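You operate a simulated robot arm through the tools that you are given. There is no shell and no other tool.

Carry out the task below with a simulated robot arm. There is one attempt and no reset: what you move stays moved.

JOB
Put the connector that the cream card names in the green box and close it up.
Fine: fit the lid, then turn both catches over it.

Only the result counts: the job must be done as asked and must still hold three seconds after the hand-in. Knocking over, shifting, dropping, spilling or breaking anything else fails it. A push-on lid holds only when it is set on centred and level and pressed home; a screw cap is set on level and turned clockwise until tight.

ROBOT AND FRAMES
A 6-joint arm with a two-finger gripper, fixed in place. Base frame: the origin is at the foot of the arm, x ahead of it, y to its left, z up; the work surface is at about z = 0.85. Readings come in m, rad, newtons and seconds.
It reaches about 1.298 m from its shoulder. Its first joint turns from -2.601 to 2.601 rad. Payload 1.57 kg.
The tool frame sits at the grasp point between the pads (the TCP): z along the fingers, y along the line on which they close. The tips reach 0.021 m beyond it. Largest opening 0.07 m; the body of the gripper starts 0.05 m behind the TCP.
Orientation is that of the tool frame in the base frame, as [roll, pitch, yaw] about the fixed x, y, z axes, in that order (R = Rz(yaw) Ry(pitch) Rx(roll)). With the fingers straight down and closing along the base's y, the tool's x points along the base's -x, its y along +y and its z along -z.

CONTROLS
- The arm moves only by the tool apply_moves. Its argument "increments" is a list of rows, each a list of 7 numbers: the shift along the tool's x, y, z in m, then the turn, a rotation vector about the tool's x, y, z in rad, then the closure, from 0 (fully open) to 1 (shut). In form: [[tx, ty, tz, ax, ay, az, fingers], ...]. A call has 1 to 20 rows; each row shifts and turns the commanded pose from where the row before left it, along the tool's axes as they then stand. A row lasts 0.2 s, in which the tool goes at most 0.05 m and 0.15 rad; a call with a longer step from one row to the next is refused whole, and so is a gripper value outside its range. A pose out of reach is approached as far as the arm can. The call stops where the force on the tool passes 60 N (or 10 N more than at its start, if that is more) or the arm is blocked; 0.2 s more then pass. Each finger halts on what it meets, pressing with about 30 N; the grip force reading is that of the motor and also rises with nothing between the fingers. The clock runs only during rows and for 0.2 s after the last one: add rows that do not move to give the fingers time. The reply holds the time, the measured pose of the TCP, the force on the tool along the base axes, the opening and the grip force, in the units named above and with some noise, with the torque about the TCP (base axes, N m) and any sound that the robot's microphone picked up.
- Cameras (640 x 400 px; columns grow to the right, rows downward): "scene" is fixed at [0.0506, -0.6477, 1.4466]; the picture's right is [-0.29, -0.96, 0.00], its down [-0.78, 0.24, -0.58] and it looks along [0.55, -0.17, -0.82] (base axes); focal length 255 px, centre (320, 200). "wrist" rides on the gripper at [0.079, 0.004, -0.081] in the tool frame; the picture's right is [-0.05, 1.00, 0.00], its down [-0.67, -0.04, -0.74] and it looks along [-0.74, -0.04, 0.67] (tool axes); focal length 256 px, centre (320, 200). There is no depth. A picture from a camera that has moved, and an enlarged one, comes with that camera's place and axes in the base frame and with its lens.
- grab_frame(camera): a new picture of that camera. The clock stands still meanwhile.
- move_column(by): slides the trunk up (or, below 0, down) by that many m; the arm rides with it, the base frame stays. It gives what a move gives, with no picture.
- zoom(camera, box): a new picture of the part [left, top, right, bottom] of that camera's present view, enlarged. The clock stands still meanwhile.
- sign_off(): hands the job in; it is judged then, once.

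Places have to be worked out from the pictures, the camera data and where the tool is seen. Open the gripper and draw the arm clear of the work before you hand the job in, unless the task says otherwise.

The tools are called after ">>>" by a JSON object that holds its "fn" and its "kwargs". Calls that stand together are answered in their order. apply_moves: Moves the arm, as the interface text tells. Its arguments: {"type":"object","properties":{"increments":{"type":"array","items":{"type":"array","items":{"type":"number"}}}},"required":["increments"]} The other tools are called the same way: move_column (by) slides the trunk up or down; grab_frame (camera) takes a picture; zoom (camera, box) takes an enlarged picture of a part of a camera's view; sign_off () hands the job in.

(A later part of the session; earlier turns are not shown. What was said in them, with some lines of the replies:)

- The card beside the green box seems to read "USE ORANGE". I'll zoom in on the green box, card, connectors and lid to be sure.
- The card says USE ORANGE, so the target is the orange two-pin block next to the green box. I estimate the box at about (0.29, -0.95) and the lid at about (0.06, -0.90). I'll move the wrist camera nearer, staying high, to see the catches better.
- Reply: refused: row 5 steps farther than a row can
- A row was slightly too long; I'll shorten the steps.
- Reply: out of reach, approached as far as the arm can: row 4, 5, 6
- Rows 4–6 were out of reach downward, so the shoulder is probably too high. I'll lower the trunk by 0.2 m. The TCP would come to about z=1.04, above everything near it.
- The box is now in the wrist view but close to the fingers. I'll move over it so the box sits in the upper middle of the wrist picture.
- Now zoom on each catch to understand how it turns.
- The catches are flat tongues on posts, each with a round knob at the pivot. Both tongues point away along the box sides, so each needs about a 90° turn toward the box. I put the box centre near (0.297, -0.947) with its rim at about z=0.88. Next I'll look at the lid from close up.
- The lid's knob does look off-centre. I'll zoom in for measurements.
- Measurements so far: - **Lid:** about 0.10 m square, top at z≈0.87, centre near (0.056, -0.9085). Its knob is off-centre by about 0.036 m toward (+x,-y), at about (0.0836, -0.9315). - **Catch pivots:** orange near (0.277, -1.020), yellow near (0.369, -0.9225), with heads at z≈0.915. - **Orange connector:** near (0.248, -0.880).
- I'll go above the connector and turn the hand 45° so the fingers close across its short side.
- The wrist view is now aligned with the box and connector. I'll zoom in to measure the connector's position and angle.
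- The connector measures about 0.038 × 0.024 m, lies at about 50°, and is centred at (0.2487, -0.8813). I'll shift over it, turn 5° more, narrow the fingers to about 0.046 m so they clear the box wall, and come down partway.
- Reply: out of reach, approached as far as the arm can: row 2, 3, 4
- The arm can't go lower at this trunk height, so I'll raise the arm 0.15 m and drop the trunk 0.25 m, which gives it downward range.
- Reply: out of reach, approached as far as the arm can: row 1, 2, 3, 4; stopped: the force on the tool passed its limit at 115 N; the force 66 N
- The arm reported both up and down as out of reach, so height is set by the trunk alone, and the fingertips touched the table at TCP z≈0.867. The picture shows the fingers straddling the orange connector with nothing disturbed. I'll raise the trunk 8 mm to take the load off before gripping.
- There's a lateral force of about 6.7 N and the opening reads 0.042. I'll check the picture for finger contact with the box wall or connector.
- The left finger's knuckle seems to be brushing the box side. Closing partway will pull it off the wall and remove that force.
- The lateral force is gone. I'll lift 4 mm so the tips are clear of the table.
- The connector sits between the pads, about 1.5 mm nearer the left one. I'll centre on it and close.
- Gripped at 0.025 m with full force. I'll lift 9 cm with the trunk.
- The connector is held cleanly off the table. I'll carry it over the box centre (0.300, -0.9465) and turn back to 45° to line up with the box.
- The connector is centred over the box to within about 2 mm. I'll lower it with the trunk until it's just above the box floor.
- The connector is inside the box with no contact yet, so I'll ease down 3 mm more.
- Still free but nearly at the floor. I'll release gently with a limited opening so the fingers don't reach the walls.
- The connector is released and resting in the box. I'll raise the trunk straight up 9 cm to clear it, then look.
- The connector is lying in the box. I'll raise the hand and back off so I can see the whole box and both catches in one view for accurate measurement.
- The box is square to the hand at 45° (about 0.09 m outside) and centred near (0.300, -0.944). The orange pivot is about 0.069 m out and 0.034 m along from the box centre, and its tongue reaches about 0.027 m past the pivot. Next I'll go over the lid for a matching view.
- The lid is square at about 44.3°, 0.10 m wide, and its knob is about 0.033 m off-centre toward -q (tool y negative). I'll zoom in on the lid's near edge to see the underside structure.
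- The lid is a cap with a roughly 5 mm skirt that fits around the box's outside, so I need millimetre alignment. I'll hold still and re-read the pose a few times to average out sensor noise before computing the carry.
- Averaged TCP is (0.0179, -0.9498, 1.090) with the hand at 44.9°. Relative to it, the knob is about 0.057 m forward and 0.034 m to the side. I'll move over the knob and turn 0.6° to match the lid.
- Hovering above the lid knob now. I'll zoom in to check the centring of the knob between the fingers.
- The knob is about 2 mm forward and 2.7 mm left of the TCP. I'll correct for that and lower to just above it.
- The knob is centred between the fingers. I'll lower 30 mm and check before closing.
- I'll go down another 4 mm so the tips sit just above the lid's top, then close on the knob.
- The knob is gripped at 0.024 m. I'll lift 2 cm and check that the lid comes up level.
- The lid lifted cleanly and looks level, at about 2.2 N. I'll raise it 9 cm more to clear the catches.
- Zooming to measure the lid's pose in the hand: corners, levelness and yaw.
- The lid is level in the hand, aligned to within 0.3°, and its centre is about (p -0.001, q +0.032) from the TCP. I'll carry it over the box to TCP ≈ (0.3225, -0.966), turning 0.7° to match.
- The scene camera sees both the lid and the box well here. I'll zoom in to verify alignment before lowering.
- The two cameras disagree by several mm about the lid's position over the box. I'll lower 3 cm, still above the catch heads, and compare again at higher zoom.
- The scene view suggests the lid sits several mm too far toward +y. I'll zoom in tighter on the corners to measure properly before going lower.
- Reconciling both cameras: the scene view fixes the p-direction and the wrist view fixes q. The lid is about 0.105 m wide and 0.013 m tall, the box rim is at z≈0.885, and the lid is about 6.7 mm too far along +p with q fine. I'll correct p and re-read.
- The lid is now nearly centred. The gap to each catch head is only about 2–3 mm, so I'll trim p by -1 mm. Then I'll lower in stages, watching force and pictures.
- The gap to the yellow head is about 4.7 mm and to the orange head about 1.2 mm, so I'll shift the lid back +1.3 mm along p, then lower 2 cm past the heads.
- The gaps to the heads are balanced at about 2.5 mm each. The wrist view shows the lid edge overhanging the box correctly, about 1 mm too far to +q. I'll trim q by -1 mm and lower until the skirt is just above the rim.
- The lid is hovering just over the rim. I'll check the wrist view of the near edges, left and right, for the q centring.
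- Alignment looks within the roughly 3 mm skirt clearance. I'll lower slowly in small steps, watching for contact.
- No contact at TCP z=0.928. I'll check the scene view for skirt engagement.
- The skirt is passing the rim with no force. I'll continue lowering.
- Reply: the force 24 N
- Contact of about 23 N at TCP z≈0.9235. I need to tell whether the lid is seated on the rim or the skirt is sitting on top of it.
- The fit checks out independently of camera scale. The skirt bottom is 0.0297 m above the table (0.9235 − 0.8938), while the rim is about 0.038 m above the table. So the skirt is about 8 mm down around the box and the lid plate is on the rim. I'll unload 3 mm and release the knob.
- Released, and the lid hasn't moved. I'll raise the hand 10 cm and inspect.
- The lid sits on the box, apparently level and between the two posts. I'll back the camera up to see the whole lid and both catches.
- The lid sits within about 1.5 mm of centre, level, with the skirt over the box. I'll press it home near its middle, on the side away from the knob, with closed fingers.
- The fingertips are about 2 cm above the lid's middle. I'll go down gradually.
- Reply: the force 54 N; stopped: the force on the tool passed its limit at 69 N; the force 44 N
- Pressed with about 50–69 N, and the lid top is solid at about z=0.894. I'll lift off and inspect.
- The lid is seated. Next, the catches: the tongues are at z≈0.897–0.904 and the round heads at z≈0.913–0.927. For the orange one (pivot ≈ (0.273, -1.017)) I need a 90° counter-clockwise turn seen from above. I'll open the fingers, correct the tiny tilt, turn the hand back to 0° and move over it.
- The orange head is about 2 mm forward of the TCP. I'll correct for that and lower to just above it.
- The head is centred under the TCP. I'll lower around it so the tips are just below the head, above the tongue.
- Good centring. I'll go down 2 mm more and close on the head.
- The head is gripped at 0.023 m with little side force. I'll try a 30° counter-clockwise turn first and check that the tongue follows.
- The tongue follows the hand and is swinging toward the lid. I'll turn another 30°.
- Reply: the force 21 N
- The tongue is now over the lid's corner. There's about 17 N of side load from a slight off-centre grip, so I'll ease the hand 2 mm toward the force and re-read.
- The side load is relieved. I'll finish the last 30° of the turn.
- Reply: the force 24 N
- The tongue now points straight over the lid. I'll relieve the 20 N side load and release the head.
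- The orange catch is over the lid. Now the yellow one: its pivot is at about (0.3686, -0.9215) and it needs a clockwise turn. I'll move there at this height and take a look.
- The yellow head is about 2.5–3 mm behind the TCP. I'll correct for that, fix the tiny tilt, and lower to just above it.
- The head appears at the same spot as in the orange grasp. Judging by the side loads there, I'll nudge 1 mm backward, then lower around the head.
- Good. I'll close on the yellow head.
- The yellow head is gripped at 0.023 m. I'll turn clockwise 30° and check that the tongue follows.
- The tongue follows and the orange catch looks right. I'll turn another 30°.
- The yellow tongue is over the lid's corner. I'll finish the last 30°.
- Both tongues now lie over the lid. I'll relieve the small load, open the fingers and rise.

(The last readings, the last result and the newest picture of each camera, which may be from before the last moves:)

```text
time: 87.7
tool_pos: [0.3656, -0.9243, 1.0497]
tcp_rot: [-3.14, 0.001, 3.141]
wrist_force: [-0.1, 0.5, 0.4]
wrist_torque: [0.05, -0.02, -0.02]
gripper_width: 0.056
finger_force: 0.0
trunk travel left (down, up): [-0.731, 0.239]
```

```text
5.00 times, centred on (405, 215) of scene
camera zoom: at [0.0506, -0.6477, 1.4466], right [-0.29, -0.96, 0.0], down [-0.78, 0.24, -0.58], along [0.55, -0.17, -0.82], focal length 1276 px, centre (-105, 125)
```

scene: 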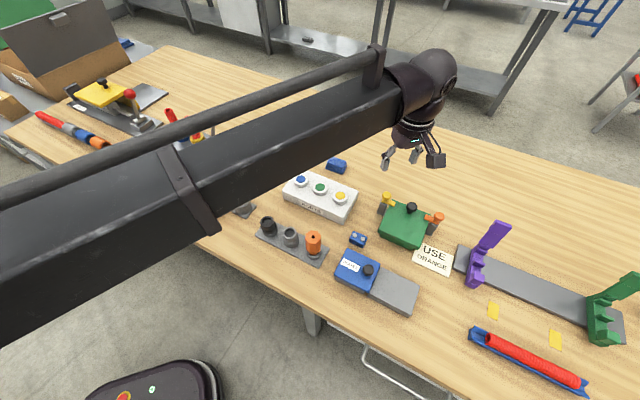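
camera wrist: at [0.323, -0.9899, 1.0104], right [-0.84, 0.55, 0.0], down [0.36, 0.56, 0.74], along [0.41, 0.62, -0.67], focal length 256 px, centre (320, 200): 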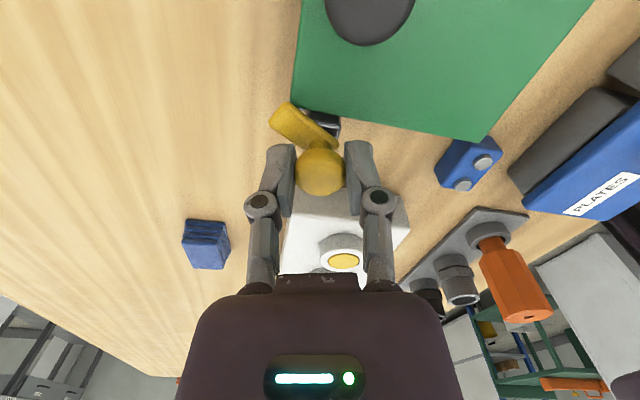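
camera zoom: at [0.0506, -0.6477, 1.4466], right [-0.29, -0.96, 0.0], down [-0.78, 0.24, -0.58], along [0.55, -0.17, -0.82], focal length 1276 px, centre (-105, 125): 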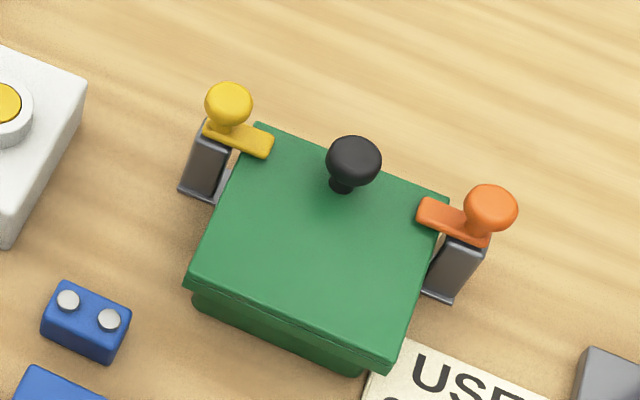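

Both catches are over the lid. I'll zoom in closely to confirm their angles and that the lid is level and fully down.

>>> {"fn": "zoom", "kwargs": {"camera": "scene", "box": [375, 185, 415, 215]}}

>>> {"fn": "zoom", "kwargs": {"camera": "scene", "box": [412, 205, 452, 235]}}

>>> {"fn": "zoom", "kwargs": {"camera": "scene", "box": [370, 215, 440, 255]}}

>>> {"fn": "grab_frame", "kwargs": {"camera": "wrist"}}

```text
13.33 times, centred on (395, 200) of scene
camera zoom: at [0.0506, -0.6477, 1.4466], right [-0.29, -0.96, 0.0], down [-0.78, 0.24, -0.58], along [0.55, -0.17, -0.82], focal length 3404 px, centre (-680, 200)
```

zoom: 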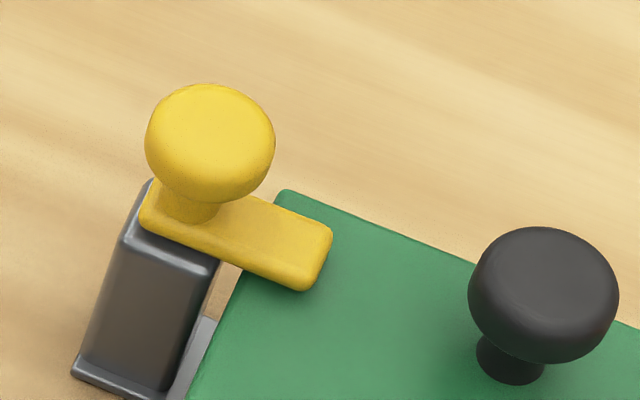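

```text
13.33 times, centred on (432, 220) of scene
camera zoom: at [0.0506, -0.6477, 1.4466], right [-0.29, -0.96, 0.0], down [-0.78, 0.24, -0.58], along [0.55, -0.17, -0.82], focal length 3404 px, centre (-1173, -67)
```

zoom: 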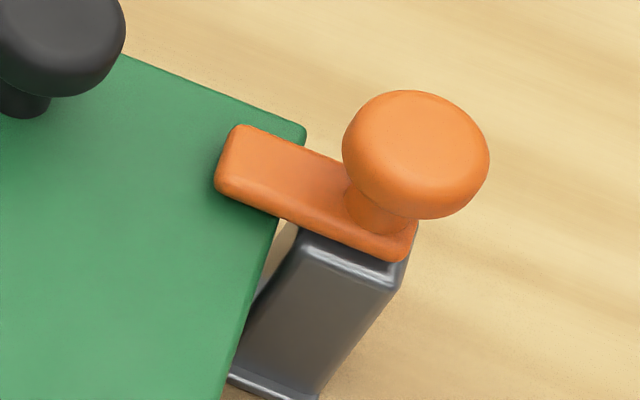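

```text
9.14 times, centred on (405, 235) of scene
camera zoom: at [0.0506, -0.6477, 1.4466], right [-0.29, -0.96, 0.0], down [-0.78, 0.24, -0.58], along [0.55, -0.17, -0.82], focal length 2334 px, centre (-457, -120)
```

zoom: 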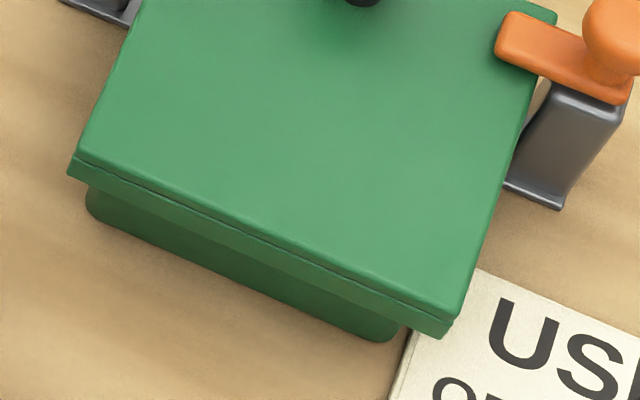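

```text
taken
camera wrist: at [0.2868, -0.9191, 1.13], right [0.05, 1.0, 0.0], down [0.67, -0.03, 0.75], along [0.74, -0.04, -0.67], focal length 256 px, centre (320, 200)
```

wrist: 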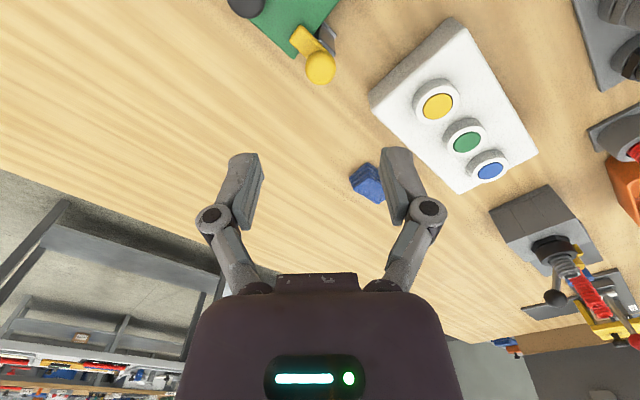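

Everything looks right from the scene camera. I'll back the hand away and take a look from above with the wrist camera to confirm catch angles and lid centring.

>>> {"fn": "apply_moves", "kwargs": {"increments": [[0.0375, -0.008, 0, 0, 0, 0, 0.2], [0.0375, -0.008, 0, 0, 0, 0, 0.2], [0.0375, -0.008, 0, 0, 0, 0, 0.2], [0.015, 0, 0, 0, 0, 0, 0.2], [0, 0, 0, 0, 0, 0, 0.2]]}}

>>> {"fn": "grab_frame", "kwargs": {"camera": "wrist"}}

>>> {"fn": "zoom", "kwargs": {"camera": "wrist", "box": [210, 20, 430, 160]}}

```text
time: 88.9
tool_pos: [0.2409, -0.9475, 1.0485]
tcp_rot: [-3.139, 0.001, -3.14]
wrist_force: [-0.8, 0.7, -0.8]
wrist_torque: [0.01, 0.0, 0.01]
gripper_width: 0.0561
finger_force: 0.1
trunk travel left (down, up): [-0.731, 0.239]
```

```text
taken
camera wrist: at [0.1613, -0.9421, 1.1301], right [0.05, 1.0, 0.0], down [0.67, -0.03, 0.75], along [0.74, -0.04, -0.67], focal length 256 px, centre (320, 200)
```

wrist: 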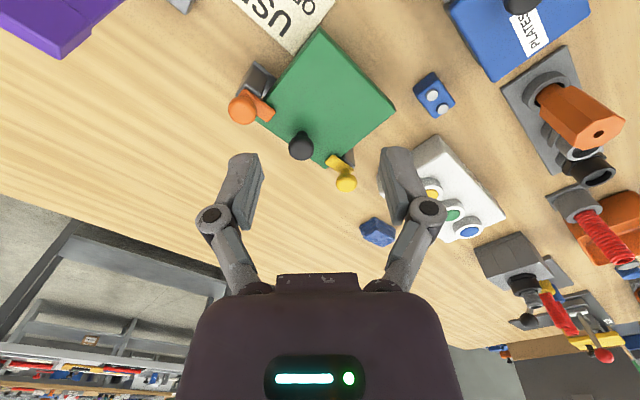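

```text
2.86 times, centred on (320, 90) of wrist
camera zoom: at [0.1613, -0.9421, 1.1301], right [0.05, 1.0, 0.0], down [0.67, -0.03, 0.75], along [0.74, -0.04, -0.67], focal length 731 px, centre (320, 514)
```

zoom: 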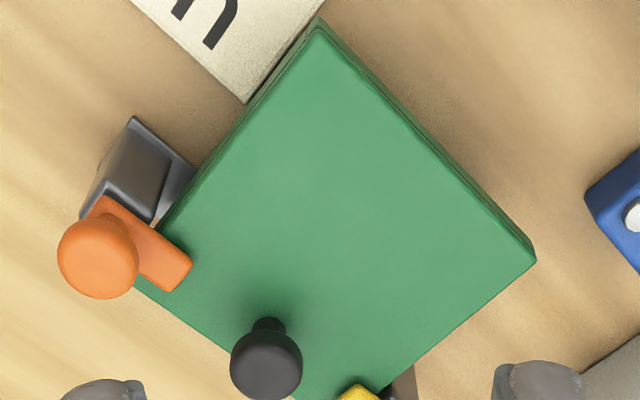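

From above, both the lid and the orange tongue read about 45°, so the catch is squarely over the lid and the lid is centred within its clearance. I'll raise the trunk and draw the arm away with the gripper open.

>>> {"fn": "move_column", "kwargs": {"by": 0.18}}

>>> {"fn": "apply_moves", "kwargs": {"increments": [[0, 0.045, 0, 0, 0, 0, 0], [0, 0.045, 0, 0, 0, 0, 0], [0, 0.045, 0, 0, 0, 0, 0], [0, 0.045, 0, 0, 0, 0, 0], [0, 0.045, 0, 0, 0, 0, 0], [0, 0.045, 0, 0, 0, 0, 0], [0, 0, 0, 0, 0, 0, 0], [0, 0, 0, 0, 0, 0, 0]]}}

>>> {"fn": "grab_frame", "kwargs": {"camera": "scene"}}

>>> {"fn": "zoom", "kwargs": {"camera": "scene", "box": [340, 170, 460, 260]}}

>>> {"fn": "grab_frame", "kwargs": {"camera": "wrist"}}

```text
time: 90.9
tool_pos: [0.2419, -0.9476, 1.2291]
tcp_rot: [-3.139, 0.002, -3.14]
wrist_force: [1.1, -0.2, -0.1]
wrist_torque: [0.0, 0.05, -0.01]
gripper_width: 0.0562
finger_force: 0.0
trunk travel left (down, up): [-0.911, 0.059]
```

```text
time: 92.7
tool_pos: [0.2407, -0.6757, 1.2299]
tcp_rot: [-3.141, 0.002, 3.142]
wrist_force: [-0.3, 0.0, -0.3]
wrist_torque: [-0.04, -0.02, 0.01]
gripper_width: 0.0701
finger_force: 0.1
out of reach, approached as far as the arm can: row 4
trunk travel left (down, up): [-0.911, 0.059]
```

```text
taken
```

scene: 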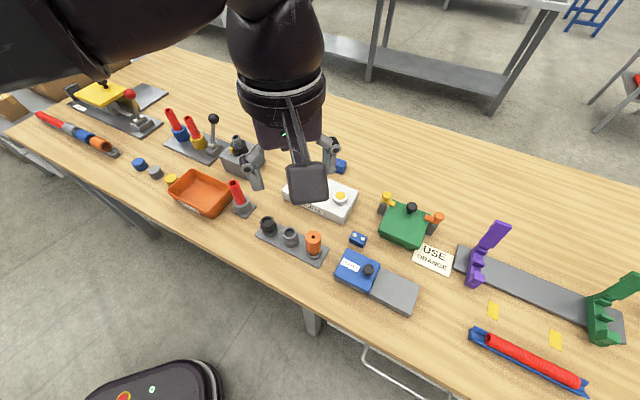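

```text
4.44 times, centred on (400, 215) of scene
camera zoom: at [0.0506, -0.6477, 1.4466], right [-0.29, -0.96, 0.0], down [-0.78, 0.24, -0.58], along [0.55, -0.17, -0.82], focal length 1135 px, centre (-36, 133)
```

zoom: 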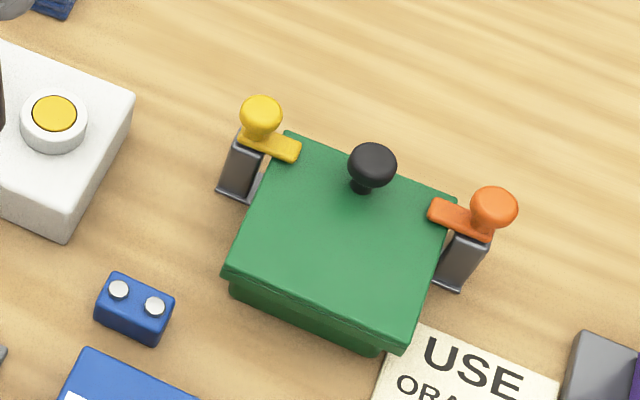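

```text
taken
camera wrist: at [0.1607, -0.6718, 1.3104], right [0.05, 1.0, 0.0], down [0.67, -0.03, 0.75], along [0.74, -0.04, -0.67], focal length 256 px, centre (320, 200)
```

wrist: 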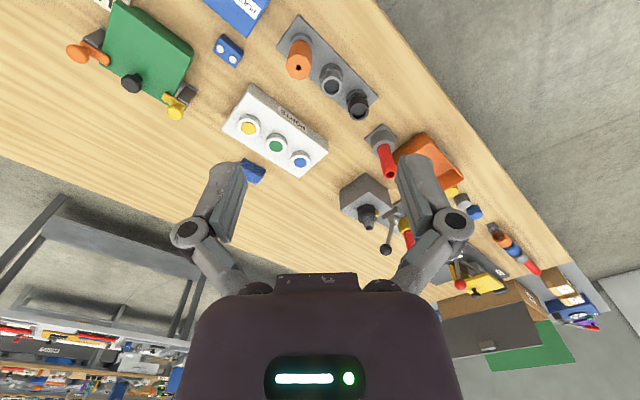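

The arm is clear and the gripper is open. The orange connector is in the box, the lid is seated, both catches are turned over it, and everything else is where it started. Handing in.

>>> {"fn": "sign_off", "kwargs": {}}

```text
The job is handed in.
```

The orange connector, the one the cream card names ("USE ORANGE"), is in the green box. The lid is on and both catches are turned over it. I handed the job in, but the tool returned no verdict.

- **Lid:** I set it on level and pressed it down with about 50–69 N. By my camera estimates it is centred to within about 2–3 mm, inside the play of the lid's skirt.
- **Catches:** I turned each about 90°. The final pictures show both tongues lying over the lid.
- **Other objects:** nothing else looked moved in the last pictures. While learning how the arm moves, I lowered the trunk too far and the fingertips hit the table at about 115 N. A finger then briefly brushed the side of the box.

The gripper is open and the arm is drawn clear.
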